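You operate a simulated robot arm through the tools that you are given. There is no shell and no other tool. Be economical: measure what you need, move in short steps, check, and stop when the job is done.

You run a simulated two-armed robot. Do the job below in one go: nothing can be reset, and whatever is moved stays where it is left.

TASK
Open the packing drawer, take the pine block with the largest size on its label from the middle of the board table and leave it in the inside of the packing drawer and shut the drawer again. Take the small tub marked "filler" from the middle of the board table and leave it on top of the white door there. Put the block tray on the back half of the board table away on the shelf under the door end of the board table. Pick up the silver oil can from the finishing bench top with one hand, pass it to the other hand and put it on the middle of the board table. Take the round brush from the steel pot and leave it on the grey dish. Turn the grey knob to 26 mm. Fetch the grease tin from the top of the parts table and set it on the plain end of the packing bench. Do these in any order. Set down upright: oil can, grease tin.

The check looks at the end state, three seconds after you hand in, the way a careful person would. Anything else that was tipped, shoved, dropped, spilled or broken makes it a failure.

THE ROBOT
Two 7-joint arms with two-finger parallel grippers on one trunk, on a base that drives. Base frame: it is fixed to the floor where the robot stands at the start and does not move with it; the origin is under the middle of the robot, x ahead of it, y to its left, z up; the surface under the hand at the start is at about z = 880. Readings come in mm, rad, newtons and seconds.
The left shoulder is at the start at [60, 189, 1128], the right one opposite. With the tool pointing down near the work surface each hand reaches from about 100 to 660 mm from the robot's upright axis, wherever it stands, measured 20 degrees to its own side. Places, roughly: block tray [-2750, 1250, 1000]; grease tin [500, 2500, 1000]; grey dish (13x10x2 cm) [-2100, -3600, 900]; grey knob [-7000, -1300, 900]; inside of the packing drawer [600, -200, 700]; middle of the board table [-3300, 1400, 900]; oil can [-4500, -1750, 1000]; packing drawer [500, -100, 800]; pine block [-3250, 1250, 1000]; plain end of the packing bench [800, 300, 900]; round brush (3x3x20 cm) [-5400, -1500, 1000]; shelf under the door end of the board table [-3200, 900, 300]; small tub [-3250, 1250, 1000]; white door (30x20x5 cm) [-3100, 1600, 900]. Payload 3.43 kg a hand.
Tool frame (each hand has its own): the origin (TCP) lies between the finger pads and is the grasp point; the fingertips stand 30 mm ahead of it; z points along the fingers, y is the line along which they close. The gripper opens to 94 mm. The fingers are 28 mm wide and 10 mm thick; the gripper's body (50 by 96 mm) begins 55 mm behind the TCP.
Orientation is that of the tool frame in the base frame, as a unit quaternion [w, x, y, z]. With the fingers straight down and closing along the base's y, the tool's x points along the base's -x, its y along +y and its z along -z.

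THE INTERFACE
- The arms move only by the tool play_rows. It takes "left_commands", "right_commands" or both (then of equal length, played together; a hand with none holds still); each is a list of rows, each an object (a shift or turn left out is 0, a gripper value left out holds the last) with "slide": the shift along the base's x, y, z in mm, a list of three; "rotation": the turn, a rotation vector about the base's x, y, z in degrees, a list of three; "gripper": the gripper command, from -1 (shut) to 1 (fully open), values between in proportion. In form: [{"slide": [x, y, z], "rotation": [rx, ry, rz], "gripper": gripper}, ...]. A call has 1 to 20 rows; each row shifts and turns the commanded pose from where the row before left it. Each row takes 0.2 s and may step no farther than 50 mm and 0.15 rad from the row before; otherwise, or with a gripper value out of range, the whole call is refused. A pose out of reach is approached as far as the arm can. The call stops where the force on the tool passes 40 N (or 10 N more than at its start, if that is more) or the arm is blocked; 0.2 s more then pass. Each finger travels about 153 mm/s and halts on what it meets, pressing with about 44 N; the grip force reading is that of the motor and also rises with nothing between the fingers. The clock runs only during rows and for 0.2 s after the last one: add rows that do not move to give the fingers time. The reply holds the time, the measured pose of the TCP, the force on the tool along the base axes, the opening and the grip force, in the units named above and with some noise, with the torque about the TCP (base axes, N m) and any sound that the robot's microphone picked up.
- Cameras (640 x 400 px; columns grow to the right, rows downward): "scene" is now at [0.7, 5.5, 1665.1]; the picture's right is [0.17, -0.99, 0.00], its down [-0.89, -0.16, -0.42] and it looks along [0.42, 0.07, -0.91] (base axes); focal length 288 px, centre (320, 200). "left" rides on the left gripper at [76, -14, -103] in its tool frame; the picture's right is [0.18, 0.98, 0.00], its down [-0.75, 0.14, -0.64] and it looks along [-0.63, 0.12, 0.77] (tool axes); focal length 243 px, centre (320, 200). "right" rides on the right gripper at [76, 14, -103] in its tool frame; the picture's right is [-0.18, 0.98, 0.00], its down [-0.75, -0.14, -0.64] and it looks along [-0.63, -0.12, 0.77] (tool axes); focal length 243 px, centre (320, 200). There is no depth. A picture from a camera that has moved, and an enlarged one, comes with that camera's place and axes in the base frame and with its lens. The place of the scene camera against the robot may be out by one fixed shift of up to 12 mm in any direction.
- camera(camera): a new picture of that camera. The clock stands still meanwhile.
- move_column(by): slides the trunk up (or, below 0, down) by that many mm; the arms and the scene camera ride with it, the base frame stays. It gives what a move gives, with no picture.
- drive_base(legs): drives the robot by 1 to 6 legs, each [ahead, left, turn to the left] in mm, mm and rad, along the robot's own axes; the way and the turn of a leg run together, so that a leg with both is an arc; at most 1500 mm and 3.142 rad a leg. The arms and the cameras ride along, it lands a little off, and it stops where it bumps. It gives what a move gives.
- turn_head(pan, tilt): turns the head with the scene camera to pan (to the left, within 1.501 rad either way) and tilt (down, from -0.506 to 1.204), counted from straight ahead of the robot. It gives what a move gives.
- close_up(camera, box): a new picture of the part [left, top, right, bottom] of that camera's present view, enlarged. The clock stands still meanwhile.
- job_done(): hands the job in; it is judged then, once.

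Work in short steps. Places have to be worked out from the pictures, the camera data and where the tool is seen: move nearer, look again, correct. Check each grasp and each placing, and mend what went wrong. You have 483 turns and 238 pictures in all, those below and enlarged ones among them. Open the grippers and draw the arms clear of the work before you hand the job in, unless the task says otherwise; then end with one line.

The tools are called after "Request:" by a JSON object that holds its "fn" and its "kwargs". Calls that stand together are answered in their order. play_rows: Moves the arms, as the interface text tells. Its arguments: {"type":"object","properties":{"left_commands":{"type":"array","items":{"type":"object","properties":{"slide":{"type":"array","items":{"type":"number"}},"rotation":{"type":"array","items":{"type":"number"}},"gripper":{"type":"number"}}}},"right_commands":{"type":"array","items":{"type":"object","properties":{"slide":{"type":"array","items":{"type":"number"}},"rotation":{"type":"array","items":{"type":"number"}},"gripper":{"type":"number"}}}}},"required":[]} The other tools are called the same way: move_column (by) slides the trunk up or down; drive_base (legs) drives the base; turn_head (pan, tilt) turns the head that bears the scene camera; camera (camera) takes a picture; close_up (camera, box) takes an enlarged picture of a part of a camera's view; job_done () hands the job in.

At the start:

```text
time_s: 0.0
left_tcp_pos: [401.4, 253.8, 1140.9]
left_tool_rot: [0.001, 0.0, 1.0, 0.0]
left_force: [0.0, 0.6, 0.2]
left_ft_torque: [-0.01, 0.01, 0.0]
left_gripper_width: 93.8
left_grip_force: 0.0
right_tcp_pos: [343.2, -62.9, 1164.2]
right_tool_rot: [0.0, -0.001, 1.0, 0.0]
right_force: [-0.5, 0.8, -0.1]
right_ft_torque: [0.01, 0.0, -0.03]
right_gripper_width: 94.2
right_grip_force: 0.1
trunk travel left (down, up): [-800.0, 190.0]
robot x, y, heading: [1.5, -1.0, -0.002]
head pan, tilt: [0.173, 1.134]
```

scene: 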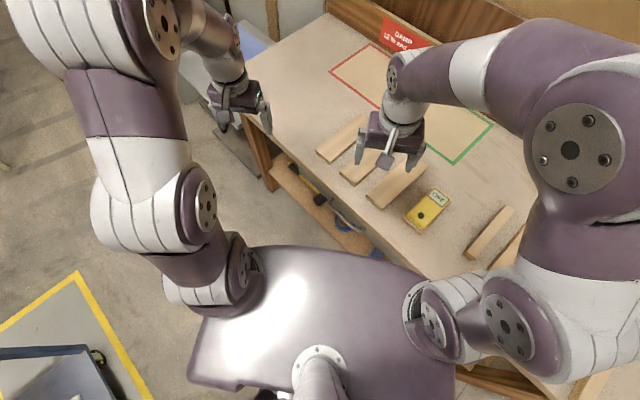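
right: 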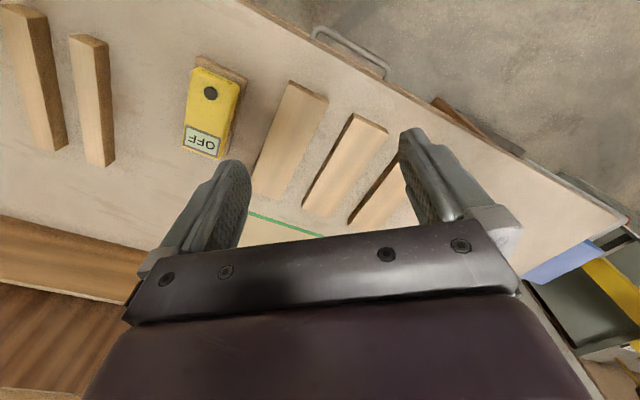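
left: 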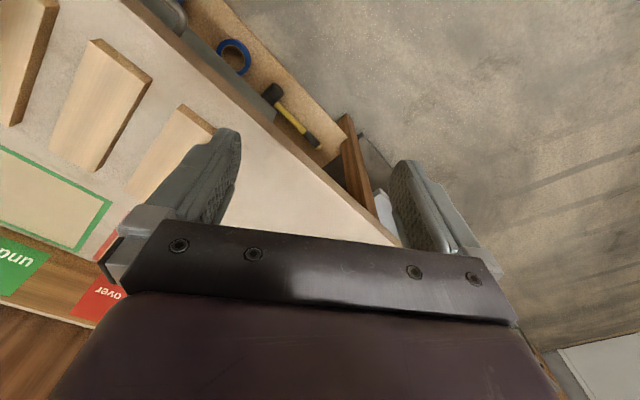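

I see a packing bench ahead, turned against my axes. I look around with the head first.

Request:
{"fn": "turn_head", "kwargs": {"pan": 0, "tilt": 0.5}}

Request:
{"fn": "camera", "kwargs": {"camera": "scene"}}

Request:
{"fn": "turn_head", "kwargs": {"pan": 1.4, "tilt": 0.3}}

Request:
{"fn": "camera", "kwargs": {"camera": "scene"}}

Request:
{"fn": "turn_head", "kwargs": {"pan": -1.4, "tilt": 0.3}}

Request:
{"fn": "camera", "kwargs": {"camera": "scene"}}

```text
time_s: 1.0
left_tcp_pos: [401.6, 253.2, 1140.9]
left_tool_rot: [-0.001, 0.0, 1.0, 0.0]
left_force: [-0.1, 0.2, -0.1]
left_ft_torque: [-0.01, -0.01, 0.01]
left_gripper_width: 94.0
left_grip_force: 0.0
right_tcp_pos: [344.4, -64.2, 1163.8]
right_tool_rot: [0.0, 0.0, 1.0, 0.0]
right_force: [0.2, -1.1, 0.4]
right_ft_torque: [0.03, 0.0, -0.03]
right_gripper_width: 93.8
right_grip_force: 0.0
trunk travel left (down, up): [-800.0, 190.0]
robot x, y, heading: [0.3, -0.9, -0.0]
head pan, tilt: [0.0, 0.499]
```

```text
234 pictures are left
camera scene: at [32.0, -4.9, 1714.9], right [0.0, -1.0, 0.0], down [-0.48, 0.0, -0.88], along [0.88, 0.0, -0.48], focal length 288 px, centre (320, 200)
```

scene: 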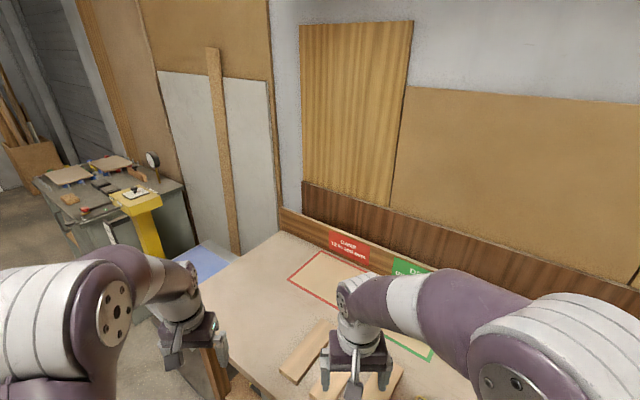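

```text
time_s: 2.5
left_tcp_pos: [401.2, 253.2, 1140.2]
left_tool_rot: [-0.001, 0.0, 1.0, 0.0]
left_force: [-0.3, 0.4, -0.2]
left_ft_torque: [-0.01, 0.0, 0.0]
left_gripper_width: 94.1
left_grip_force: 0.0
right_tcp_pos: [343.3, -62.8, 1163.7]
right_tool_rot: [0.0, 0.0, 1.0, 0.0]
right_force: [-0.3, -0.4, -0.6]
right_ft_torque: [0.01, 0.01, 0.01]
right_gripper_width: 93.6
right_grip_force: 0.1
trunk travel left (down, up): [-800.0, 190.0]
robot x, y, heading: [-1.9, 3.3, 0.003]
head pan, tilt: [1.4, 0.3]
```

```text
233 pictures are left
camera scene: at [-43.0, 87.0, 1733.4], right [0.99, -0.17, 0.0], down [-0.05, -0.29, -0.96], along [0.16, 0.94, -0.3], focal length 288 px, centre (320, 200)
```

scene: 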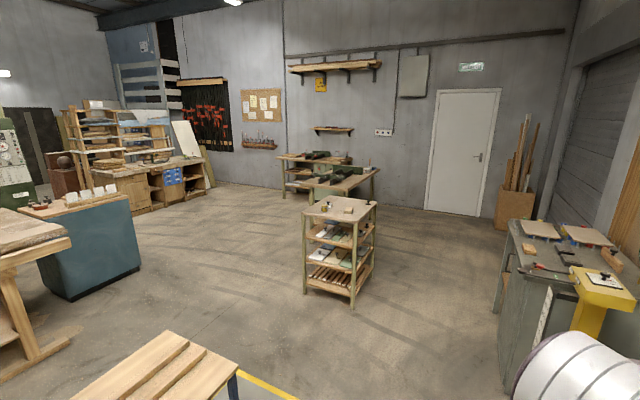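

```text
time_s: 5.0
left_tcp_pos: [401.8, 253.1, 1141.8]
left_tool_rot: [0.0, 0.0, 1.0, 0.0]
left_force: [-0.5, 0.5, 0.0]
left_ft_torque: [-0.02, -0.04, 0.0]
left_gripper_width: 94.2
left_grip_force: 0.0
right_tcp_pos: [342.6, -63.4, 1163.5]
right_tool_rot: [0.0, 0.0, 1.0, 0.0]
right_force: [-0.7, -1.0, -0.1]
right_ft_torque: [0.0, -0.03, -0.02]
right_gripper_width: 93.8
right_grip_force: 0.1
trunk travel left (down, up): [-800.0, 190.0]
robot x, y, heading: [-5.0, 0.3, 0.002]
head pan, tilt: [-1.4, 0.3]
```

```text
232 pictures are left
camera scene: at [-43.0, -96.9, 1733.4], right [-0.99, -0.17, 0.0], down [-0.05, 0.29, -0.96], along [0.16, -0.94, -0.3], focal length 288 px, centre (320, 200)
```

scene: 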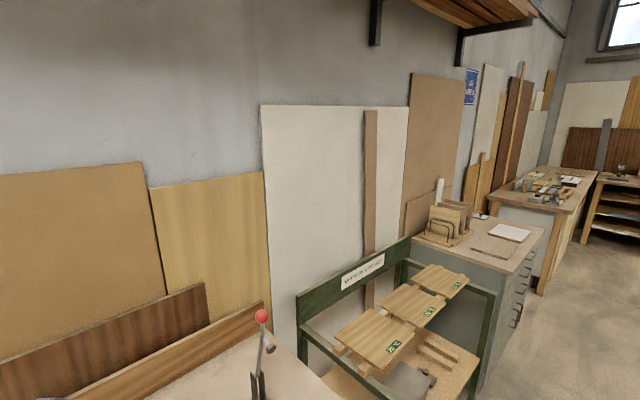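

The parts table stands near [550,2500]. I look down on both sides to see what is close before I turn.

Request:
{"fn": "turn_head", "kwargs": {"pan": 1.5, "tilt": 0.8}}

Request:
{"fn": "camera", "kwargs": {"camera": "scene"}}

Request:
{"fn": "turn_head", "kwargs": {"pan": -1.5, "tilt": 0.8}}

Request:
{"fn": "camera", "kwargs": {"camera": "scene"}}

```text
time_s: 7.5
left_tcp_pos: [401.7, 253.2, 1140.5]
left_tool_rot: [0.0, 0.0, 1.0, -0.001]
left_force: [-0.4, 0.5, -0.1]
left_ft_torque: [-0.01, 0.01, 0.01]
left_gripper_width: 94.1
left_grip_force: 0.2
right_tcp_pos: [342.3, -61.6, 1164.3]
right_tool_rot: [0.0, 0.0, 1.0, -0.001]
right_force: [0.4, 0.5, 0.8]
right_ft_torque: [-0.01, -0.02, -0.01]
right_gripper_width: 94.0
right_grip_force: 0.0
trunk travel left (down, up): [-800.0, 190.0]
robot x, y, heading: [1.3, -0.8, 0.001]
head pan, tilt: [1.499, 0.799]
```

```text
231 pictures are left
camera scene: at [-53.2, 75.5, 1689.0], right [1.0, -0.07, 0.0], down [-0.05, -0.71, -0.7], along [0.05, 0.7, -0.72], focal length 288 px, centre (320, 200)
```

scene: 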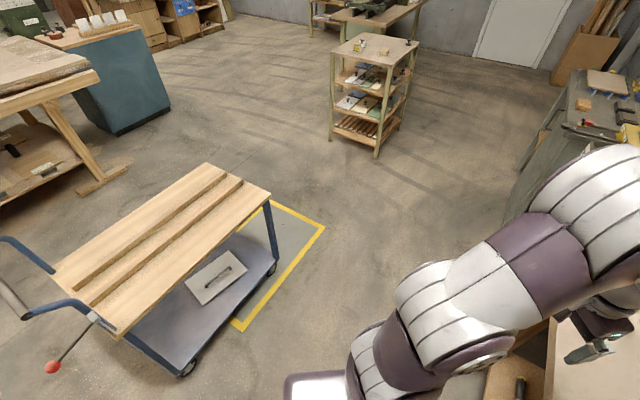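

```text
time_s: 10.2
left_tcp_pos: [401.4, 253.0, 1141.2]
left_tool_rot: [-0.001, 0.0, 1.0, 0.0]
left_force: [-0.4, -0.6, -0.3]
left_ft_torque: [-0.01, 0.02, 0.02]
left_gripper_width: 93.6
left_grip_force: 0.1
right_tcp_pos: [343.0, -63.7, 1164.3]
right_tool_rot: [0.001, 0.0, 1.0, 0.0]
right_force: [0.8, 0.7, 0.4]
right_ft_torque: [0.01, 0.0, -0.01]
right_gripper_width: 94.0
right_grip_force: 0.1
trunk travel left (down, up): [-800.0, 190.0]
robot x, y, heading: [1.1, 0.3, 0.002]
head pan, tilt: [-1.499, 0.799]
```

```text
230 pictures are left
camera scene: at [-53.2, -85.4, 1689.0], right [-1.0, -0.07, 0.0], down [-0.05, 0.71, -0.7], along [0.05, -0.7, -0.72], focal length 288 px, centre (320, 200)
```

scene: 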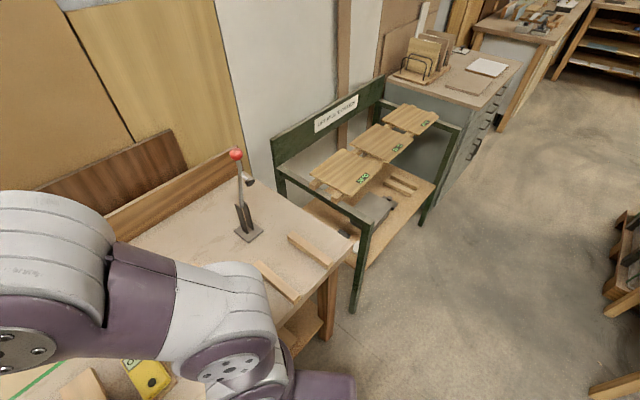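

Free floor lies behind me between the trolley (nearest at about [-715,520]) and a table end near [-1640,-570]. I back off a little and turn right to look behind.

Request:
{"fn": "drive_base", "kwargs": {"legs": [[-200, 0, 0], [0, 0, -1.571]]}}

Request:
{"fn": "turn_head", "kwargs": {"pan": -1.5, "tilt": 0.4}}

Request:
{"fn": "camera", "kwargs": {"camera": "scene"}}

```text
time_s: 15.6
left_tcp_pos: [48.3, -404.1, 1140.9]
left_tool_rot: [0.0, 0.711, 0.703, 0.0]
left_force: [-0.9, 0.4, 0.0]
left_ft_torque: [-0.01, -0.04, 0.04]
left_gripper_width: 93.9
left_grip_force: 0.0
right_tcp_pos: [-267.1, -342.0, 1164.3]
right_tool_rot: [0.0, 0.711, 0.704, 0.001]
right_force: [-0.2, 0.0, -0.7]
right_ft_torque: [-0.01, -0.01, -0.01]
right_gripper_width: 94.2
right_grip_force: 0.1
trunk travel left (down, up): [-800.0, 190.0]
robot x, y, heading: [-199.6, 0.9, -1.58]
head pan, tilt: [-1.499, 0.799]
```

```text
time_s: 16.5
left_tcp_pos: [47.0, -404.1, 1140.8]
left_tool_rot: [0.0, 0.711, 0.703, 0.0]
left_force: [0.0, 0.4, -0.4]
left_ft_torque: [-0.02, -0.04, -0.01]
left_gripper_width: 93.8
left_grip_force: 0.1
right_tcp_pos: [-268.5, -341.6, 1163.8]
right_tool_rot: [0.0, 0.711, 0.703, 0.0]
right_force: [-0.7, 0.7, 0.1]
right_ft_torque: [-0.01, -0.02, -0.07]
right_gripper_width: 94.2
right_grip_force: 0.1
trunk travel left (down, up): [-800.0, 190.0]
robot x, y, heading: [-200.3, 2.7, -1.581]
head pan, tilt: [-1.499, 0.4]
```

```text
229 pictures are left
camera scene: at [-291.9, 49.6, 1724.0], right [-0.06, 1.0, 0.0], down [0.39, 0.02, -0.92], along [-0.92, -0.06, -0.39], focal length 288 px, centre (320, 200)
```

scene: 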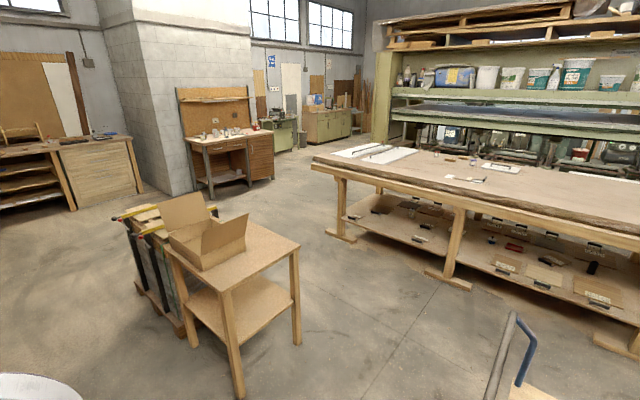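

The long board table (doors at its far end, shelf with bins beneath), the finishing bench beyond and the small box table are visible. I drive between trolley lever and small table: turn, sidestep left, then ahead.

Request:
{"fn": "drive_base", "kwargs": {"legs": [[0, 0, -1.92], [0, 340, 0], [1300, 0, 0]]}}

Request:
{"fn": "turn_head", "kwargs": {"pan": 0, "tilt": 0.4}}

Request:
{"fn": "camera", "kwargs": {"camera": "scene"}}

```text
time_s: 29.5
left_tcp_pos: [-2018.3, 38.6, 1140.6]
left_tool_rot: [0.001, 0.984, -0.176, 0.0]
left_force: [-1.3, -0.4, -0.1]
left_ft_torque: [-0.04, -0.01, 0.0]
left_gripper_width: 94.1
left_grip_force: 0.1
right_tcp_pos: [-1853.5, 316.4, 1164.1]
right_tool_rot: [0.0, 0.984, -0.176, 0.0]
right_force: [-0.5, 0.0, 0.2]
right_ft_torque: [0.01, 0.03, 0.01]
right_gripper_width: 93.9
right_grip_force: 0.2
trunk travel left (down, up): [-800.0, 190.0]
robot x, y, heading: [-1553.9, 137.2, 2.789]
head pan, tilt: [-1.499, 0.4]
```

```text
time_s: 31.1
left_tcp_pos: [-2019.2, 38.9, 1140.8]
left_tool_rot: [0.0, 0.984, -0.176, 0.0]
left_force: [-0.3, 0.0, 0.1]
left_ft_torque: [0.0, -0.01, -0.01]
left_gripper_width: 93.9
left_grip_force: 0.1
right_tcp_pos: [-1853.1, 314.6, 1164.0]
right_tool_rot: [0.0, 0.984, -0.176, 0.0]
right_force: [0.9, 0.2, 0.3]
right_ft_torque: [-0.02, -0.02, -0.01]
right_gripper_width: 94.2
right_grip_force: 0.0
trunk travel left (down, up): [-800.0, 190.0]
robot x, y, heading: [-1551.5, 136.1, 2.786]
head pan, tilt: [0.0, 0.4]
```

```text
228 pictures are left
camera scene: at [-1584.0, 143.3, 1724.1], right [0.35, 0.94, 0.0], down [0.36, -0.14, -0.92], along [-0.86, 0.32, -0.39], focal length 288 px, centre (320, 200)
```

scene: 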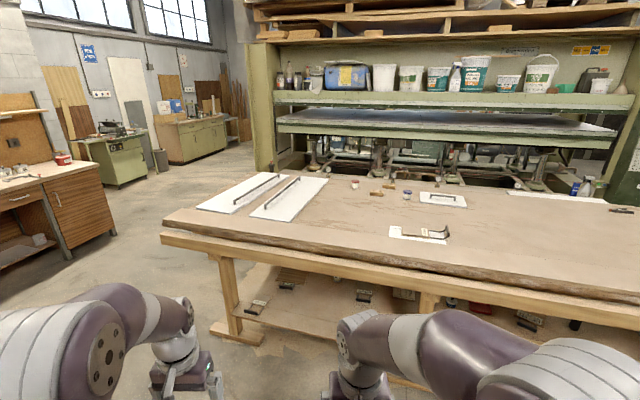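

The board table is just ahead; I enlarge its top to learn what is there.

Request:
{"fn": "close_up", "kwargs": {"camera": "scene", "box": [160, 150, 480, 350]}}

Request:
{"fn": "close_up", "kwargs": {"camera": "scene", "box": [340, 160, 500, 260]}}

Request:
{"fn": "close_up", "kwargs": {"camera": "scene", "box": [480, 150, 640, 250]}}

```text
2.00 times, centred on (320, 250) of scene
camera zoom: at [-1584.0, 143.3, 1724.1], right [0.35, 0.94, 0.0], down [0.36, -0.14, -0.92], along [-0.86, 0.32, -0.39], focal length 577 px, centre (320, 100)
```

zoom: 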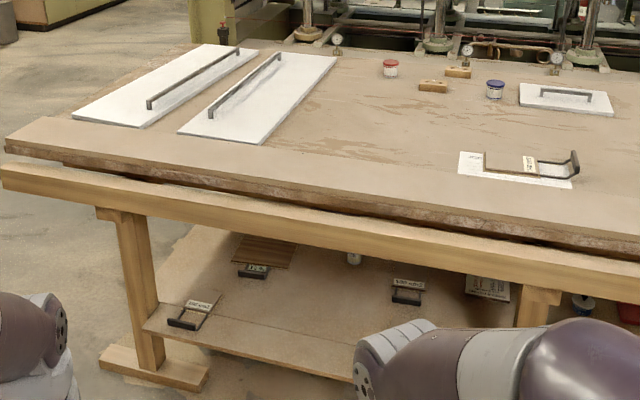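

```text
4.00 times, centred on (420, 210) of scene
camera zoom: at [-1584.0, 143.3, 1724.1], right [0.35, 0.94, 0.0], down [0.36, -0.14, -0.92], along [-0.86, 0.32, -0.39], focal length 1153 px, centre (-80, 160)
```

zoom: 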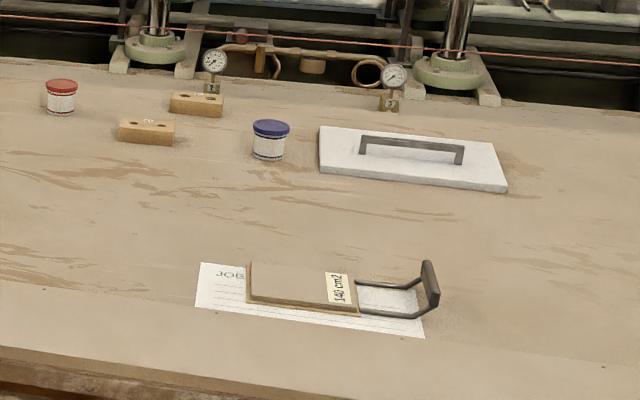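

```text
4.00 times, centred on (560, 200) of scene
camera zoom: at [-1584.0, 143.3, 1724.1], right [0.35, 0.94, 0.0], down [0.36, -0.14, -0.92], along [-0.86, 0.32, -0.39], focal length 1153 px, centre (-640, 200)
```

zoom: 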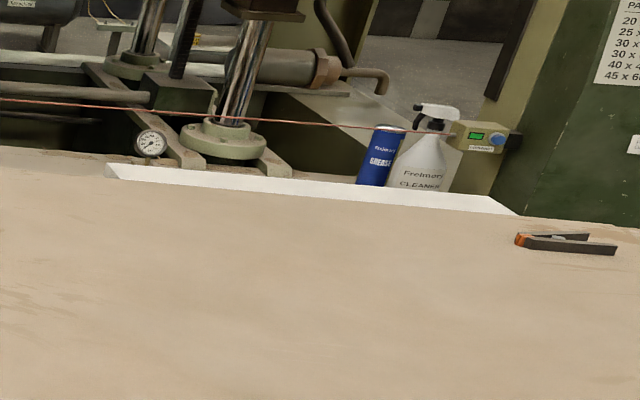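

The tray (wood plate marked 140 cm2 with a dark handle) is on this near half about 310 mm from the edge; the blocks, tubs and small white door lie near the press-side edge. I move in front of the tray, facing the table squarely.

Request:
{"fn": "drive_base", "kwargs": {"legs": [[585, -372, -0.288]]}}

Request:
{"fn": "turn_head", "kwargs": {"pan": 0, "tilt": 0.9}}

Request:
{"fn": "camera", "kwargs": {"camera": "scene"}}

```text
time_s: 34.9
left_tcp_pos: [-2359.7, 775.6, 1140.8]
left_tool_rot: [0.0, 0.949, -0.315, 0.0]
left_force: [0.3, 0.2, -0.3]
left_ft_torque: [-0.05, 0.01, 0.0]
left_gripper_width: 94.0
left_grip_force: 0.2
right_tcp_pos: [-2124.6, 994.0, 1164.1]
right_tool_rot: [-0.001, 0.949, -0.316, -0.001]
right_force: [-0.1, -0.1, 0.1]
right_ft_torque: [-0.01, 0.01, -0.02]
right_gripper_width: 94.3
right_grip_force: 0.1
trunk travel left (down, up): [-800.0, 190.0]
robot x, y, heading: [-1885.5, 736.7, 2.498]
head pan, tilt: [0.0, 0.4]
```

```text
time_s: 35.8
left_tcp_pos: [-2359.9, 775.3, 1141.4]
left_tool_rot: [0.0, 0.949, -0.316, 0.0]
left_force: [0.1, -0.7, 0.2]
left_ft_torque: [-0.02, 0.01, 0.01]
left_gripper_width: 94.3
left_grip_force: 0.2
right_tcp_pos: [-2124.1, 994.6, 1164.4]
right_tool_rot: [0.001, 0.949, -0.315, 0.0]
right_force: [0.5, 0.8, -0.2]
right_ft_torque: [-0.02, -0.01, -0.03]
right_gripper_width: 93.9
right_grip_force: 0.0
trunk travel left (down, up): [-800.0, 190.0]
robot x, y, heading: [-1887.3, 736.0, 2.504]
head pan, tilt: [0.0, 0.901]
```

```text
224 pictures are left
camera scene: at [-1898.5, 741.9, 1681.2], right [0.6, 0.8, 0.0], down [0.63, -0.47, -0.62], along [-0.5, 0.37, -0.78], focal length 288 px, centre (320, 200)
```

scene: 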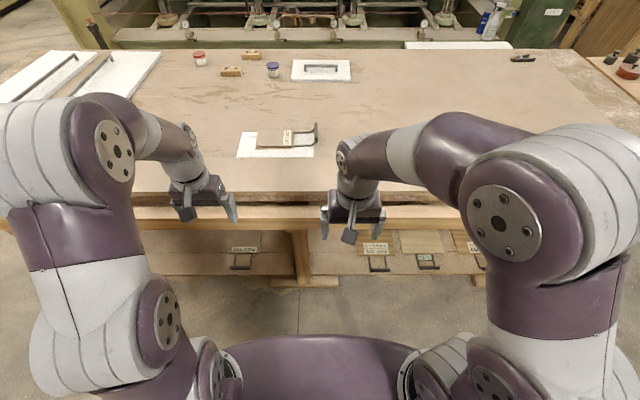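

Square to the table, edge about 670 ahead. I enlarge the tray and the shelf.

Request:
{"fn": "close_up", "kwargs": {"camera": "scene", "box": [230, 110, 342, 180]}}

Request:
{"fn": "close_up", "kwargs": {"camera": "scene", "box": [130, 200, 530, 300]}}

Request:
{"fn": "close_up", "kwargs": {"camera": "scene", "box": [180, 40, 360, 100]}}

```text
5.71 times, centred on (286, 145) of scene
camera zoom: at [-1898.5, 741.9, 1681.2], right [0.6, 0.8, 0.0], down [0.63, -0.47, -0.62], along [-0.5, 0.37, -0.78], focal length 1648 px, centre (514, 514)
```

zoom: 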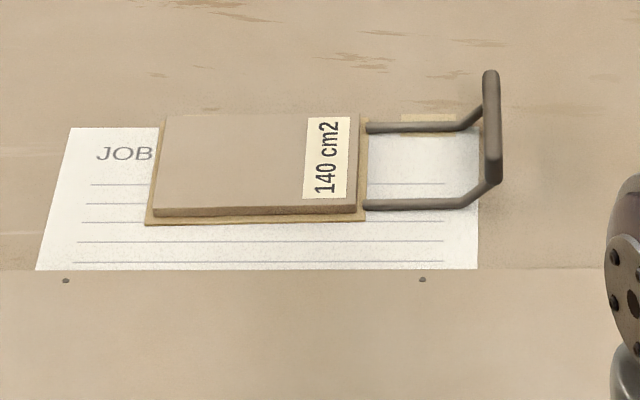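

```text
1.60 times, centred on (330, 250) of scene
camera zoom: at [-1898.5, 741.9, 1681.2], right [0.6, 0.8, 0.0], down [0.63, -0.47, -0.62], along [-0.5, 0.37, -0.78], focal length 461 px, centre (304, 120)
```

zoom: 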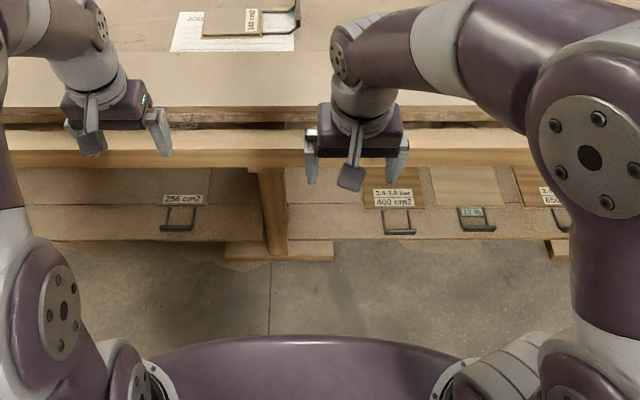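

```text
3.56 times, centred on (270, 70) of scene
camera zoom: at [-1898.5, 741.9, 1681.2], right [0.6, 0.8, 0.0], down [0.63, -0.47, -0.62], along [-0.5, 0.37, -0.78], focal length 1025 px, centre (498, 662)
```

zoom: 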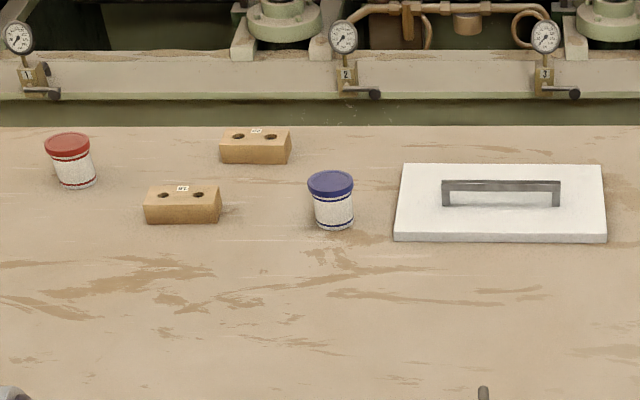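

The tray handle bar (running fore-aft) is about f=950, s=-15 in my frame. I drive up to the table gently, slightly left, so the right hand faces the handle.

Request:
{"fn": "drive_base", "kwargs": {"legs": [[250, 100, 0]]}}

Request:
{"fn": "turn_head", "kwargs": {"pan": 0, "tilt": 1.1}}

Request:
{"fn": "camera", "kwargs": {"camera": "scene"}}

Request:
{"fn": "camera", "kwargs": {"camera": "right"}}

```text
time_s: 37.7
left_tcp_pos: [-2617.2, 840.8, 1140.9]
left_tool_rot: [0.0, 0.949, -0.316, 0.0]
left_force: [-0.3, 0.4, 1.0]
left_ft_torque: [-0.03, 0.02, -0.02]
left_gripper_width: 93.8
left_grip_force: 0.0
right_tcp_pos: [-2379.5, 1060.0, 1163.9]
right_tool_rot: [0.0, 0.949, -0.315, 0.0]
right_force: [-0.6, 0.2, -0.4]
right_ft_torque: [0.0, 0.0, 0.02]
right_gripper_width: 94.1
right_grip_force: 0.2
trunk travel left (down, up): [-800.0, 190.0]
robot x, y, heading: [-2145.5, 805.6, 2.494]
head pan, tilt: [0.0, 0.901]
```

```text
time_s: 38.4
left_tcp_pos: [-2617.1, 840.7, 1140.5]
left_tool_rot: [0.0, 0.949, -0.315, -0.001]
left_force: [-0.1, 0.1, -0.3]
left_ft_torque: [0.01, -0.03, 0.0]
left_gripper_width: 94.2
left_grip_force: 0.1
right_tcp_pos: [-2380.9, 1060.2, 1164.0]
right_tool_rot: [0.0, 0.949, -0.316, 0.0]
right_force: [-0.3, -0.3, 0.4]
right_ft_torque: [-0.02, -0.04, 0.0]
right_gripper_width: 94.1
right_grip_force: 0.1
trunk travel left (down, up): [-800.0, 190.0]
robot x, y, heading: [-2145.6, 802.6, 2.505]
head pan, tilt: [0.0, 1.1]
```

```text
220 pictures are left
camera scene: at [-2146.2, 800.9, 1667.3], right [0.6, 0.8, 0.0], down [0.71, -0.53, -0.45], along [-0.36, 0.27, -0.89], focal length 288 px, centre (320, 200)
```

scene: 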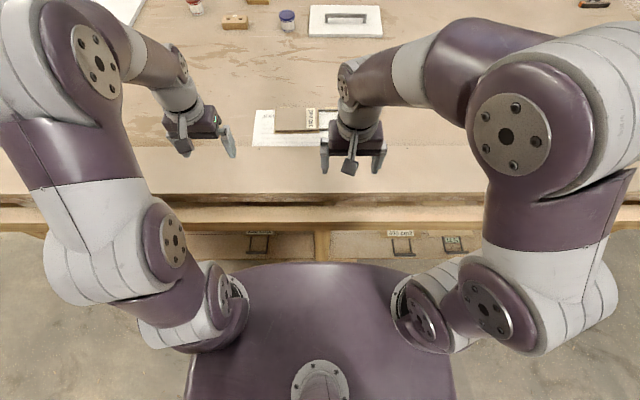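

```text
219 pictures are left
camera right: at [-2328.3, 1004.1, 1265.5], right [-0.74, -0.68, 0.0], down [-0.52, 0.56, 0.64], along [-0.43, 0.47, -0.77], focal length 243 px, centre (320, 200)
```

right: 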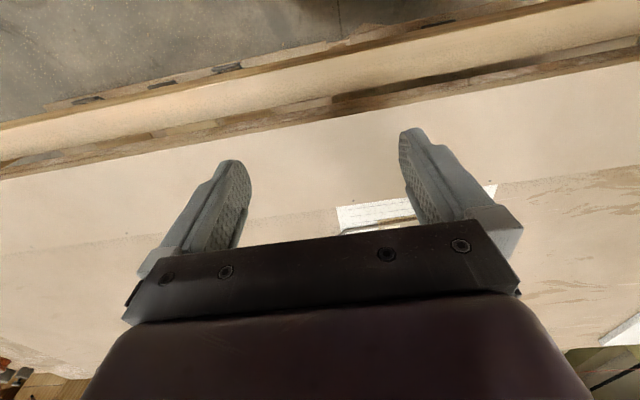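

The right hand hides the handle. I tilt the right hand 45° forward and bring it to a pre-grasp point behind/above the estimated handle, then look with its camera.

Request:
{"fn": "play_rows", "kwargs": {"right_commands": [{"slide": [-20, 16, -12], "rotation": [3.6, 4.8, 0]}, {"slide": [-20, 16, -12], "rotation": [3.6, 4.8, 0]}, {"slide": [-20, 16, -12], "rotation": [3.6, 4.8, 0]}, {"slide": [-20, 16, -12], "rotation": [3.6, 4.8, 0]}, {"slide": [-20, 16, -12], "rotation": [3.6, 4.8, 0]}, {"slide": [-20, 16, -12], "rotation": [3.6, 4.8, 0]}, {"slide": [-20, 16, -12], "rotation": [3.6, 4.8, 0]}, {"slide": [-20, 16, -12]}, {"slide": [0, 0, 0]}]}}

Request:
{"fn": "camera", "kwargs": {"camera": "right"}}

Request:
{"fn": "camera", "kwargs": {"camera": "scene"}}

```text
time_s: 40.4
left_tcp_pos: [-2616.5, 840.9, 1141.0]
left_tool_rot: [0.0, 0.949, -0.316, 0.0]
left_force: [-0.4, 0.2, 0.2]
left_ft_torque: [0.0, -0.03, -0.03]
left_gripper_width: 94.1
left_grip_force: 0.1
right_tcp_pos: [-2539.0, 1188.1, 1067.5]
right_tool_rot: [-0.113, 0.886, -0.295, -0.34]
right_force: [0.0, 0.4, 0.2]
right_ft_torque: [-0.02, 0.05, 0.02]
right_gripper_width: 94.2
right_grip_force: 0.1
trunk travel left (down, up): [-800.0, 190.0]
robot x, y, heading: [-2143.1, 802.8, 2.5]
head pan, tilt: [0.0, 1.1]
```

```text
218 pictures are left
camera right: at [-2447.0, 1102.5, 1093.8], right [-0.7, -0.7, 0.12], down [-0.02, 0.19, 0.98], along [-0.72, 0.68, -0.15], focal length 243 px, centre (320, 200)
```

right: 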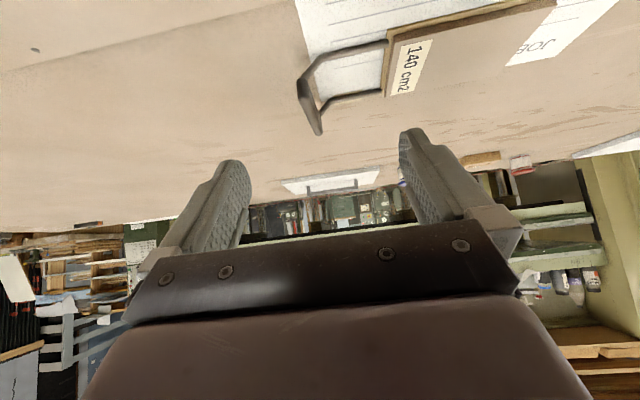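

```text
217 pictures are left
camera scene: at [-2144.3, 800.2, 1667.3], right [0.6, 0.8, 0.0], down [0.71, -0.53, -0.45], along [-0.36, 0.27, -0.89], focal length 288 px, centre (320, 200)
```

scene: 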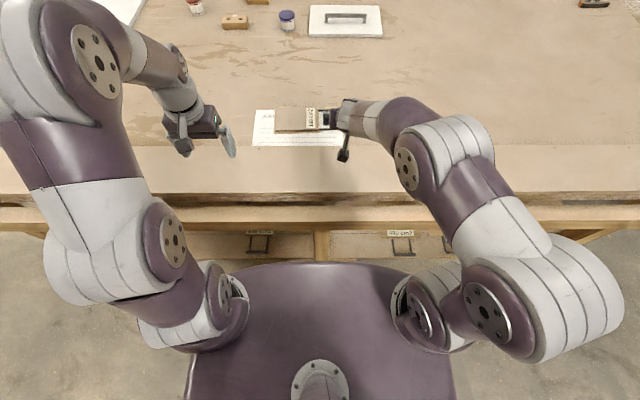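

The bar centre works out at about [-2650,1292,940], parallel to my ahead axis. I move the right hand onto it.

Request:
{"fn": "play_rows", "kwargs": {"right_commands": [{"slide": [-18, 18, -18]}, {"slide": [-18, 18, -18]}, {"slide": [-18, 18, -18]}, {"slide": [-18, 17, -18]}, {"slide": [-13, 11, -16]}, {"slide": [-13, 11, -16]}, {"slide": [-13, 11, -16]}, {"slide": [0, 0, 0]}]}}

Request:
{"fn": "camera", "kwargs": {"camera": "right"}}

Request:
{"fn": "close_up", "kwargs": {"camera": "scene", "box": [240, 80, 400, 180]}}

```text
time_s: 42.2
left_tcp_pos: [-2616.8, 842.3, 1140.2]
left_tool_rot: [0.0, 0.949, -0.316, 0.0]
left_force: [0.2, -0.5, 0.4]
left_ft_torque: [0.0, 0.02, -0.02]
left_gripper_width: 94.0
left_grip_force: 0.1
right_tcp_pos: [-2650.6, 1291.4, 948.8]
right_tool_rot: [-0.114, 0.886, -0.295, -0.34]
right_force: [0.0, -0.6, 0.4]
right_ft_torque: [0.01, -0.03, 0.02]
right_gripper_width: 94.2
right_grip_force: 0.0
trunk travel left (down, up): [-800.0, 190.0]
robot x, y, heading: [-2142.4, 807.5, 2.501]
head pan, tilt: [0.0, 1.1]
```

```text
216 pictures are left
camera right: at [-2558.9, 1206.4, 973.5], right [-0.7, -0.7, 0.12], down [-0.02, 0.19, 0.98], along [-0.72, 0.68, -0.15], focal length 243 px, centre (320, 200)
```

right: 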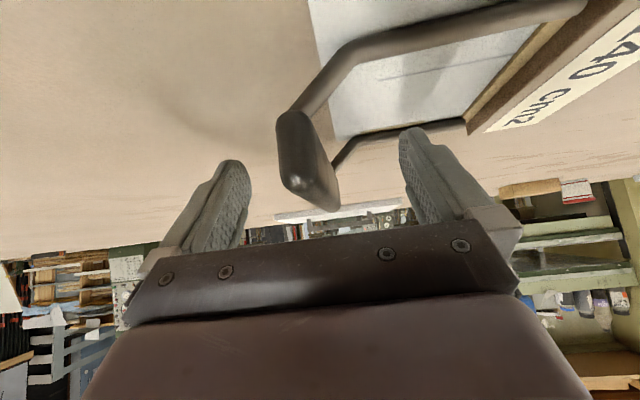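

```text
4.00 times, centred on (320, 130) of scene
camera zoom: at [-2144.5, 800.1, 1667.3], right [0.6, 0.8, 0.0], down [0.71, -0.53, -0.45], along [-0.36, 0.27, -0.89], focal length 1153 px, centre (320, 480)
```

zoom: 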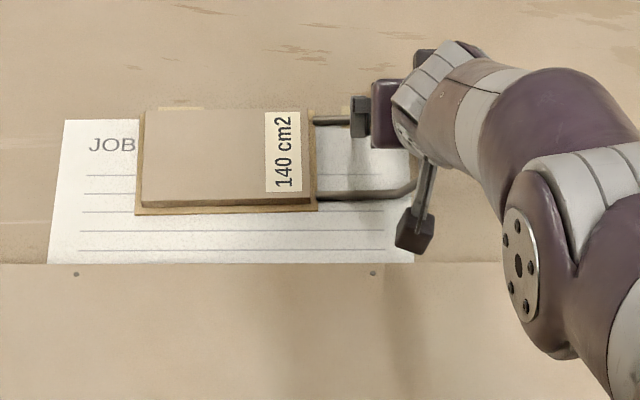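

The bar lies between the pads right at the TCP. I close the gripper.

Request:
{"fn": "play_rows", "kwargs": {"right_commands": [{"gripper": -1}, {"gripper": -1}, {"gripper": -1}, {"gripper": -1}]}}

Request:
{"fn": "play_rows", "kwargs": {"right_commands": [{"slide": [0, 0, 10]}, {"slide": [0, 0, 15]}, {"slide": [0, 0, 25]}, {"slide": [0, 0, 0]}]}}

Request:
{"fn": "camera", "kwargs": {"camera": "scene"}}

```text
time_s: 43.2
left_tcp_pos: [-2617.4, 842.6, 1140.9]
left_tool_rot: [0.0, 0.949, -0.316, 0.0]
left_force: [0.6, -0.2, 1.3]
left_ft_torque: [-0.01, -0.03, 0.01]
left_gripper_width: 94.2
left_grip_force: 0.0
right_tcp_pos: [-2652.1, 1291.8, 947.3]
right_tool_rot: [-0.114, 0.886, -0.295, -0.34]
right_force: [0.8, -0.2, -0.3]
right_ft_torque: [-0.04, -0.09, 0.12]
right_gripper_width: 17.2
right_grip_force: 44.3
trunk travel left (down, up): [-800.0, 190.0]
robot x, y, heading: [-2143.9, 802.8, 2.498]
head pan, tilt: [0.0, 1.1]
```

```text
time_s: 44.2
left_tcp_pos: [-2616.9, 843.2, 1139.0]
left_tool_rot: [0.0, 0.949, -0.316, 0.0]
left_force: [0.7, -0.8, -0.1]
left_ft_torque: [-0.01, -0.01, 0.0]
left_gripper_width: 94.0
left_grip_force: 0.1
right_tcp_pos: [-2652.8, 1292.8, 997.7]
right_tool_rot: [-0.114, 0.886, -0.295, -0.339]
right_force: [-0.2, 0.0, -1.9]
right_ft_torque: [0.23, -0.12, -0.02]
right_gripper_width: 16.9
right_grip_force: 43.5
trunk travel left (down, up): [-800.0, 190.0]
robot x, y, heading: [-2145.0, 803.5, 2.497]
head pan, tilt: [0.0, 1.1]
```

```text
214 pictures are left
camera scene: at [-2145.8, 801.2, 1667.3], right [0.6, 0.8, 0.0], down [0.71, -0.53, -0.45], along [-0.36, 0.27, -0.89], focal length 288 px, centre (320, 200)
```

scene: 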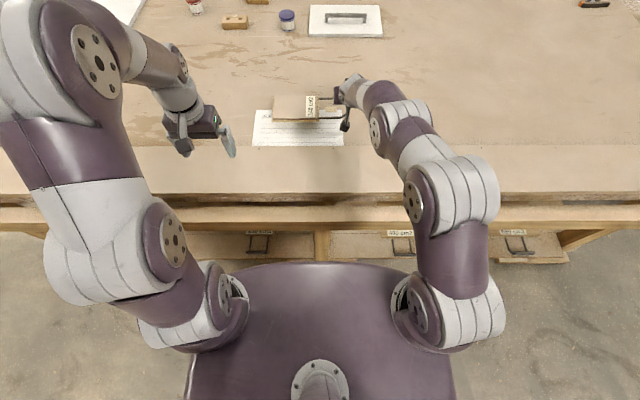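

The tray is lifted (about 2 N). I draw it back and up, then back the base off and shift left toward the door-end bay.

Request:
{"fn": "play_rows", "kwargs": {"right_commands": [{"slide": [0, 0, 40]}, {"slide": [0, 0, 40]}, {"slide": [32, -24, 10]}, {"slide": [32, -24, 0]}, {"slide": [32, -24, 0]}, {"slide": [32, -24, 0]}, {"slide": [32, -24, 0]}, {"slide": [0, 0, 0]}]}}

Request:
{"fn": "drive_base", "kwargs": {"legs": [[-350, 0, 0], [0, 500, 0]]}}

Request:
{"fn": "turn_head", "kwargs": {"pan": 0, "tilt": 0.8}}

Request:
{"fn": "camera", "kwargs": {"camera": "scene"}}

```text
time_s: 46.0
left_tcp_pos: [-2616.7, 842.0, 1140.7]
left_tool_rot: [0.0, 0.949, -0.316, 0.001]
left_force: [-0.5, -0.1, 0.1]
left_ft_torque: [0.03, 0.05, 0.02]
left_gripper_width: 93.8
left_grip_force: 0.0
right_tcp_pos: [-2511.6, 1179.0, 1073.0]
right_tool_rot: [-0.114, 0.886, -0.295, -0.339]
right_force: [-0.6, -0.7, -3.5]
right_ft_torque: [0.21, -0.15, 0.02]
right_gripper_width: 16.9
right_grip_force: 43.7
right hand out of reach, approached as far as the arm can: row 7
trunk travel left (down, up): [-800.0, 190.0]
robot x, y, heading: [-2144.8, 809.2, 2.497]
head pan, tilt: [0.0, 1.1]
```

```text
time_s: 50.8
left_tcp_pos: [-2641.0, 239.5, 1140.1]
left_tool_rot: [0.0, 0.948, -0.319, 0.0]
left_force: [0.6, -0.6, -1.2]
left_ft_torque: [-0.03, 0.0, -0.02]
left_gripper_width: 93.8
left_grip_force: 0.1
right_tcp_pos: [-2531.9, 572.9, 1074.5]
right_tool_rot: [-0.115, 0.885, -0.298, -0.34]
right_force: [0.8, -1.0, -1.5]
right_ft_torque: [0.21, -0.11, 0.01]
right_gripper_width: 17.1
right_grip_force: 43.9
trunk travel left (down, up): [-800.0, 190.0]
robot x, y, heading: [-2168.1, 199.0, 2.497]
head pan, tilt: [0.0, 1.1]
```

```text
time_s: 51.6
left_tcp_pos: [-2640.3, 237.6, 1140.5]
left_tool_rot: [0.0, 0.948, -0.319, 0.001]
left_force: [0.6, 0.2, 1.0]
left_ft_torque: [0.02, -0.03, 0.0]
left_gripper_width: 93.9
left_grip_force: 0.0
right_tcp_pos: [-2532.8, 572.9, 1073.7]
right_tool_rot: [-0.115, 0.885, -0.298, -0.339]
right_force: [0.3, 0.5, -1.6]
right_ft_torque: [0.18, -0.11, 0.01]
right_gripper_width: 16.9
right_grip_force: 43.5
trunk travel left (down, up): [-800.0, 190.0]
robot x, y, heading: [-2169.2, 197.5, 2.495]
head pan, tilt: [0.0, 0.799]
```

```text
213 pictures are left
camera scene: at [-2183.5, 204.0, 1688.9], right [0.6, 0.8, 0.0], down [0.57, -0.43, -0.7], along [-0.55, 0.42, -0.72], focal length 288 px, centre (320, 200)
```

scene: 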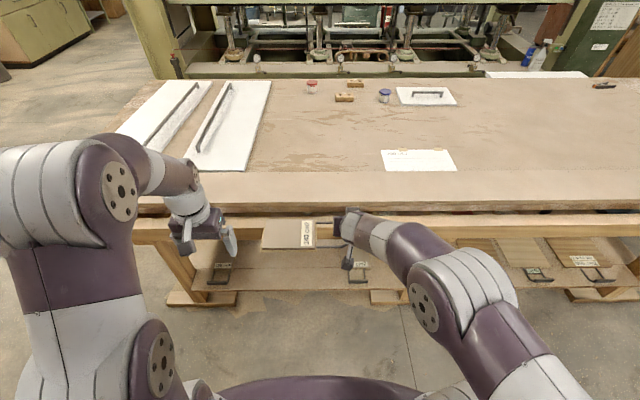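

The tray is held in front of the table. I lower the trunk in steps to look under the table top.

Request:
{"fn": "move_column", "kwargs": {"by": -400}}

Request:
{"fn": "turn_head", "kwargs": {"pan": 0, "tilt": 0.6}}

Request:
{"fn": "camera", "kwargs": {"camera": "scene"}}

```text
time_s: 55.5
left_tcp_pos: [-2640.8, 237.6, 741.0]
left_tool_rot: [0.0, 0.948, -0.318, 0.0]
left_force: [-0.6, 0.6, -0.5]
left_ft_torque: [0.01, -0.01, 0.02]
left_gripper_width: 94.0
left_grip_force: 0.0
right_tcp_pos: [-2531.8, 574.1, 674.1]
right_tool_rot: [-0.115, 0.885, -0.298, -0.339]
right_force: [0.0, 0.4, -1.5]
right_ft_torque: [0.22, -0.17, -0.02]
right_gripper_width: 16.8
right_grip_force: 44.5
trunk travel left (down, up): [-400.0, 590.0]
robot x, y, heading: [-2167.9, 196.9, 2.491]
head pan, tilt: [0.0, 0.799]
```

```text
time_s: 56.2
left_tcp_pos: [-2640.3, 239.3, 741.0]
left_tool_rot: [-0.001, 0.947, -0.32, 0.0]
left_force: [-0.5, 0.1, 0.0]
left_ft_torque: [0.02, 0.03, 0.0]
left_gripper_width: 93.9
left_grip_force: 0.1
right_tcp_pos: [-2532.7, 574.1, 672.9]
right_tool_rot: [-0.115, 0.885, -0.298, -0.339]
right_force: [0.7, -0.4, -2.2]
right_ft_torque: [0.18, -0.12, 0.0]
right_gripper_width: 16.9
right_grip_force: 44.1
trunk travel left (down, up): [-400.0, 590.0]
robot x, y, heading: [-2166.4, 196.6, 2.493]
head pan, tilt: [0.0, 0.6]
```

```text
212 pictures are left
camera scene: at [-2189.5, 208.8, 1305.8], right [0.6, 0.8, 0.0], down [0.45, -0.34, -0.82], along [-0.66, 0.5, -0.57], focal length 288 px, centre (320, 200)
```

scene: 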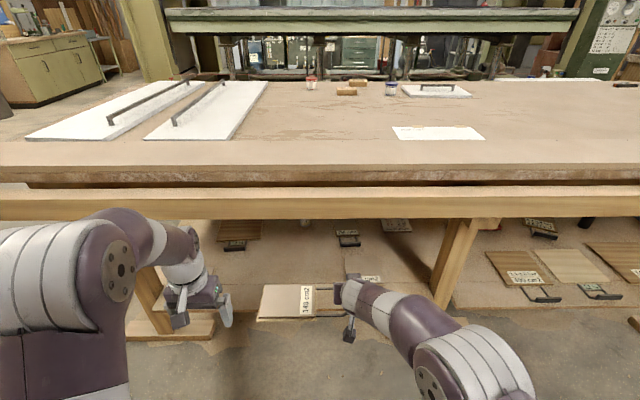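

I can see the door-end bay with plenty of free shelf in the middle. I lower further and take a look.

Request:
{"fn": "move_column", "kwargs": {"by": -280}}

Request:
{"fn": "turn_head", "kwargs": {"pan": 0, "tilt": 0.45}}

Request:
{"fn": "camera", "kwargs": {"camera": "scene"}}

```text
time_s: 59.0
left_tcp_pos: [-2640.7, 238.7, 461.5]
left_tool_rot: [0.0, 0.948, -0.319, 0.0]
left_force: [-0.1, 0.7, -0.3]
left_ft_torque: [0.02, 0.0, -0.02]
left_gripper_width: 94.4
left_grip_force: 0.0
right_tcp_pos: [-2531.9, 573.6, 394.1]
right_tool_rot: [-0.116, 0.885, -0.299, -0.339]
right_force: [0.4, 0.1, -1.3]
right_ft_torque: [0.21, -0.12, -0.03]
right_gripper_width: 16.6
right_grip_force: 44.0
trunk travel left (down, up): [-120.0, 870.0]
robot x, y, heading: [-2165.8, 194.9, 2.486]
head pan, tilt: [0.0, 0.6]
```

```text
time_s: 59.7
left_tcp_pos: [-2640.5, 238.5, 461.1]
left_tool_rot: [0.0, 0.948, -0.319, 0.0]
left_force: [0.2, 0.5, -0.4]
left_ft_torque: [-0.02, -0.01, 0.01]
left_gripper_width: 94.1
left_grip_force: 0.0
right_tcp_pos: [-2532.5, 574.2, 393.6]
right_tool_rot: [-0.115, 0.885, -0.298, -0.34]
right_force: [-0.1, 0.5, -2.1]
right_ft_torque: [0.21, -0.15, 0.01]
right_gripper_width: 16.8
right_grip_force: 44.2
trunk travel left (down, up): [-120.0, 870.0]
robot x, y, heading: [-2165.6, 195.7, 2.495]
head pan, tilt: [0.0, 0.45]
```

```text
211 pictures are left
camera scene: at [-2192.2, 210.9, 1039.4], right [0.6, 0.8, 0.0], down [0.35, -0.26, -0.9], along [-0.72, 0.54, -0.44], focal length 288 px, centre (320, 200)
```

scene: 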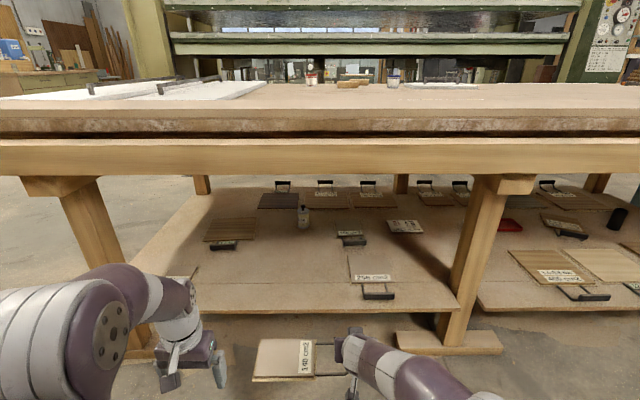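

The shelf front is at z≈306 and about 715 ahead; there is free space left of the "256" tray. I drive forward/left so the tray goes over the shelf front, clear of the legs.

Request:
{"fn": "drive_base", "kwargs": {"legs": [[0, 90, 0], [220, 0, 0]]}}

Request:
{"fn": "camera", "kwargs": {"camera": "scene"}}

Request:
{"fn": "camera", "kwargs": {"camera": "right"}}

```text
time_s: 62.1
left_tcp_pos: [-2869.7, 303.4, 460.5]
left_tool_rot: [0.0, 0.948, -0.319, -0.001]
left_force: [-0.4, -0.3, -0.4]
left_ft_torque: [-0.01, 0.02, -0.03]
left_gripper_width: 94.1
left_grip_force: 0.1
right_tcp_pos: [-2760.4, 637.8, 393.6]
right_tool_rot: [-0.116, 0.884, -0.299, -0.34]
right_force: [0.5, 0.1, -2.2]
right_ft_torque: [0.2, -0.12, 0.01]
right_gripper_width: 16.8
right_grip_force: 43.9
trunk travel left (down, up): [-120.0, 870.0]
robot x, y, heading: [-2397.3, 263.3, 2.492]
head pan, tilt: [0.0, 0.45]
```

```text
210 pictures are left
camera scene: at [-2422.1, 275.8, 1039.4], right [0.61, 0.8, 0.0], down [0.35, -0.26, -0.9], along [-0.72, 0.55, -0.44], focal length 288 px, centre (320, 200)
```

scene: 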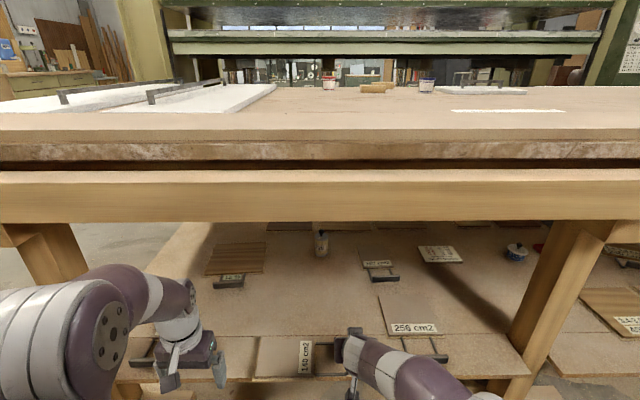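

```text
209 pictures are left
camera right: at [-2670.3, 552.6, 418.3], right [-0.7, -0.7, 0.12], down [-0.02, 0.19, 0.98], along [-0.71, 0.69, -0.15], focal length 243 px, centre (320, 200)
```

right: 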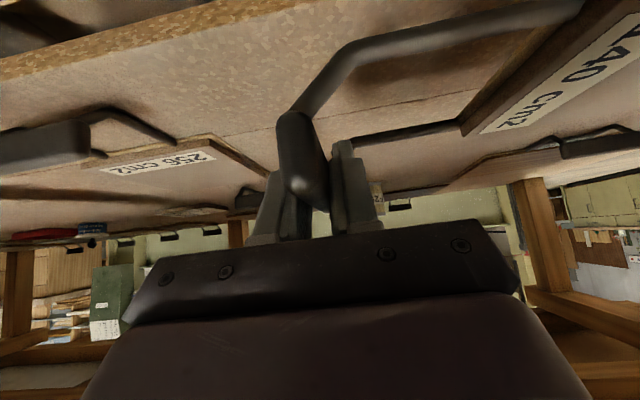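

Another tray with a handle sits at left near the leg. I enlarge to check for room for the tray.

Request:
{"fn": "close_up", "kwargs": {"camera": "scene", "box": [120, 220, 460, 400]}}

Request:
{"fn": "camera", "kwargs": {"camera": "left"}}

```text
1.88 times, centred on (290, 310) of scene
camera zoom: at [-2422.1, 275.8, 1039.4], right [0.61, 0.8, 0.0], down [0.35, -0.26, -0.9], along [-0.72, 0.55, -0.44], focal length 543 px, centre (376, -7)
```

zoom: 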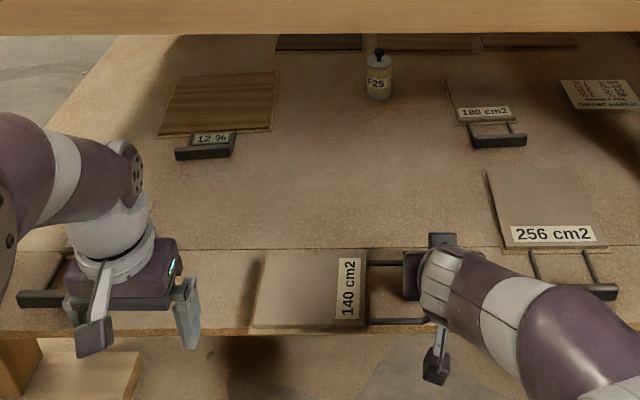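

```text
207 pictures are left
camera left: at [-2802.6, 268.8, 562.4], right [-0.45, -0.89, 0.0], down [-0.68, 0.34, 0.64], along [-0.57, 0.29, -0.77], focal length 243 px, centre (320, 200)
```

left: 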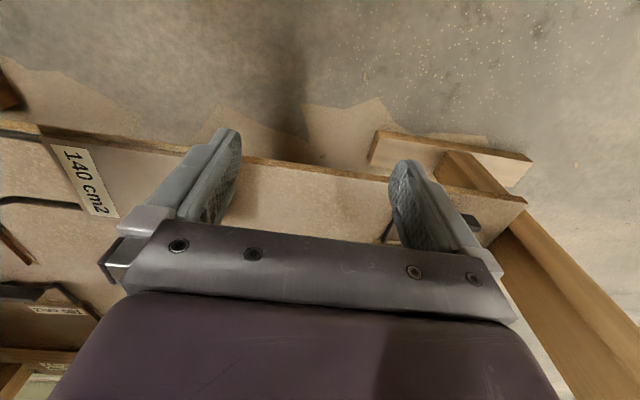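

The area further in is free. I push the tray 150 mm ahead (and 20 mm left) over the shelf.

Request:
{"fn": "play_rows", "kwargs": {"right_commands": [{"slide": [-26, 15, 0]}, {"slide": [-26, 15, 0]}, {"slide": [-26, 15, 0]}, {"slide": [-26, 15, 0]}, {"slide": [-28, 14, 0]}, {"slide": [0, 0, 0]}]}}

Request:
{"fn": "close_up", "kwargs": {"camera": "scene", "box": [120, 220, 460, 400]}}

```text
time_s: 63.5
left_tcp_pos: [-2871.2, 304.1, 460.6]
left_tool_rot: [0.0, 0.948, -0.319, -0.001]
left_force: [-0.3, -0.5, -0.1]
left_ft_torque: [0.04, 0.0, 0.02]
left_gripper_width: 93.9
left_grip_force: 0.1
right_tcp_pos: [-2891.6, 714.6, 391.5]
right_tool_rot: [-0.114, 0.885, -0.298, -0.338]
right_force: [-0.3, 0.9, -1.6]
right_ft_torque: [0.21, -0.15, -0.02]
right_gripper_width: 16.9
right_grip_force: 43.6
trunk travel left (down, up): [-120.0, 870.0]
robot x, y, heading: [-2402.0, 258.9, 2.487]
head pan, tilt: [0.0, 0.45]
```

```text
1.88 times, centred on (290, 310) of scene
camera zoom: at [-2422.3, 275.9, 1039.4], right [0.61, 0.8, 0.0], down [0.35, -0.26, -0.9], along [-0.72, 0.55, -0.44], focal length 543 px, centre (376, -7)
```

zoom: 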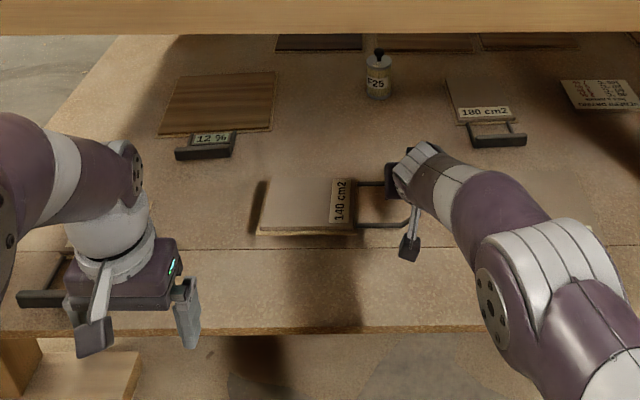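

Clear spot under the tray. I lower it slowly until it touches.

Request:
{"fn": "play_rows", "kwargs": {"right_commands": [{"slide": [0, 0, -12]}, {"slide": [0, 0, -12]}, {"slide": [0, 0, -6]}, {"slide": [0, 0, -4]}, {"slide": [0, 0, 0]}]}}

Request:
{"fn": "camera", "kwargs": {"camera": "right"}}

```text
time_s: 64.7
left_tcp_pos: [-2870.5, 303.1, 461.2]
left_tool_rot: [0.0, 0.948, -0.32, 0.0]
left_force: [-0.4, -0.1, -0.9]
left_ft_torque: [-0.02, -0.02, 0.0]
left_gripper_width: 93.9
left_grip_force: 0.0
right_tcp_pos: [-2893.5, 712.9, 359.9]
right_tool_rot: [-0.115, 0.885, -0.298, -0.339]
right_force: [-0.4, 0.4, -1.1]
right_ft_torque: [0.2, -0.12, 0.0]
right_gripper_width: 16.7
right_grip_force: 44.0
trunk travel left (down, up): [-120.0, 870.0]
robot x, y, heading: [-2396.2, 262.3, 2.488]
head pan, tilt: [0.0, 0.45]
```

```text
205 pictures are left
camera right: at [-2801.8, 626.8, 384.5], right [-0.7, -0.7, 0.12], down [-0.02, 0.19, 0.98], along [-0.71, 0.69, -0.15], focal length 243 px, centre (320, 200)
```

right: 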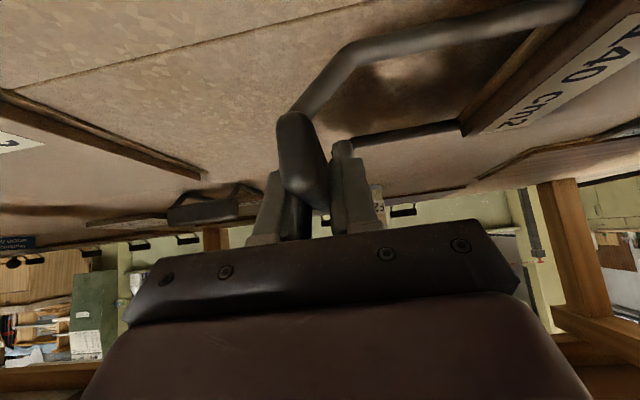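

Request:
{"fn": "play_rows", "kwargs": {"right_commands": [{"slide": [0, 0, -4]}, {"slide": [0, 0, -4]}, {"slide": [0, 0, -3]}, {"slide": [0, 0, -3]}, {"slide": [0, 0, 0]}]}}

```text
time_s: 65.9
left_tcp_pos: [-2869.8, 303.3, 461.0]
left_tool_rot: [0.0, 0.948, -0.32, 0.001]
left_force: [0.4, 0.1, -1.1]
left_ft_torque: [-0.01, 0.0, -0.04]
left_gripper_width: 94.0
left_grip_force: 0.1
right_tcp_pos: [-2893.3, 712.2, 346.1]
right_tool_rot: [-0.116, 0.885, -0.299, -0.339]
right_force: [-0.8, -0.6, -1.3]
right_ft_torque: [0.22, -0.13, 0.0]
right_gripper_width: 16.6
right_grip_force: 44.2
trunk travel left (down, up): [-120.0, 870.0]
robot x, y, heading: [-2395.3, 261.8, 2.495]
head pan, tilt: [0.0, 0.45]
```

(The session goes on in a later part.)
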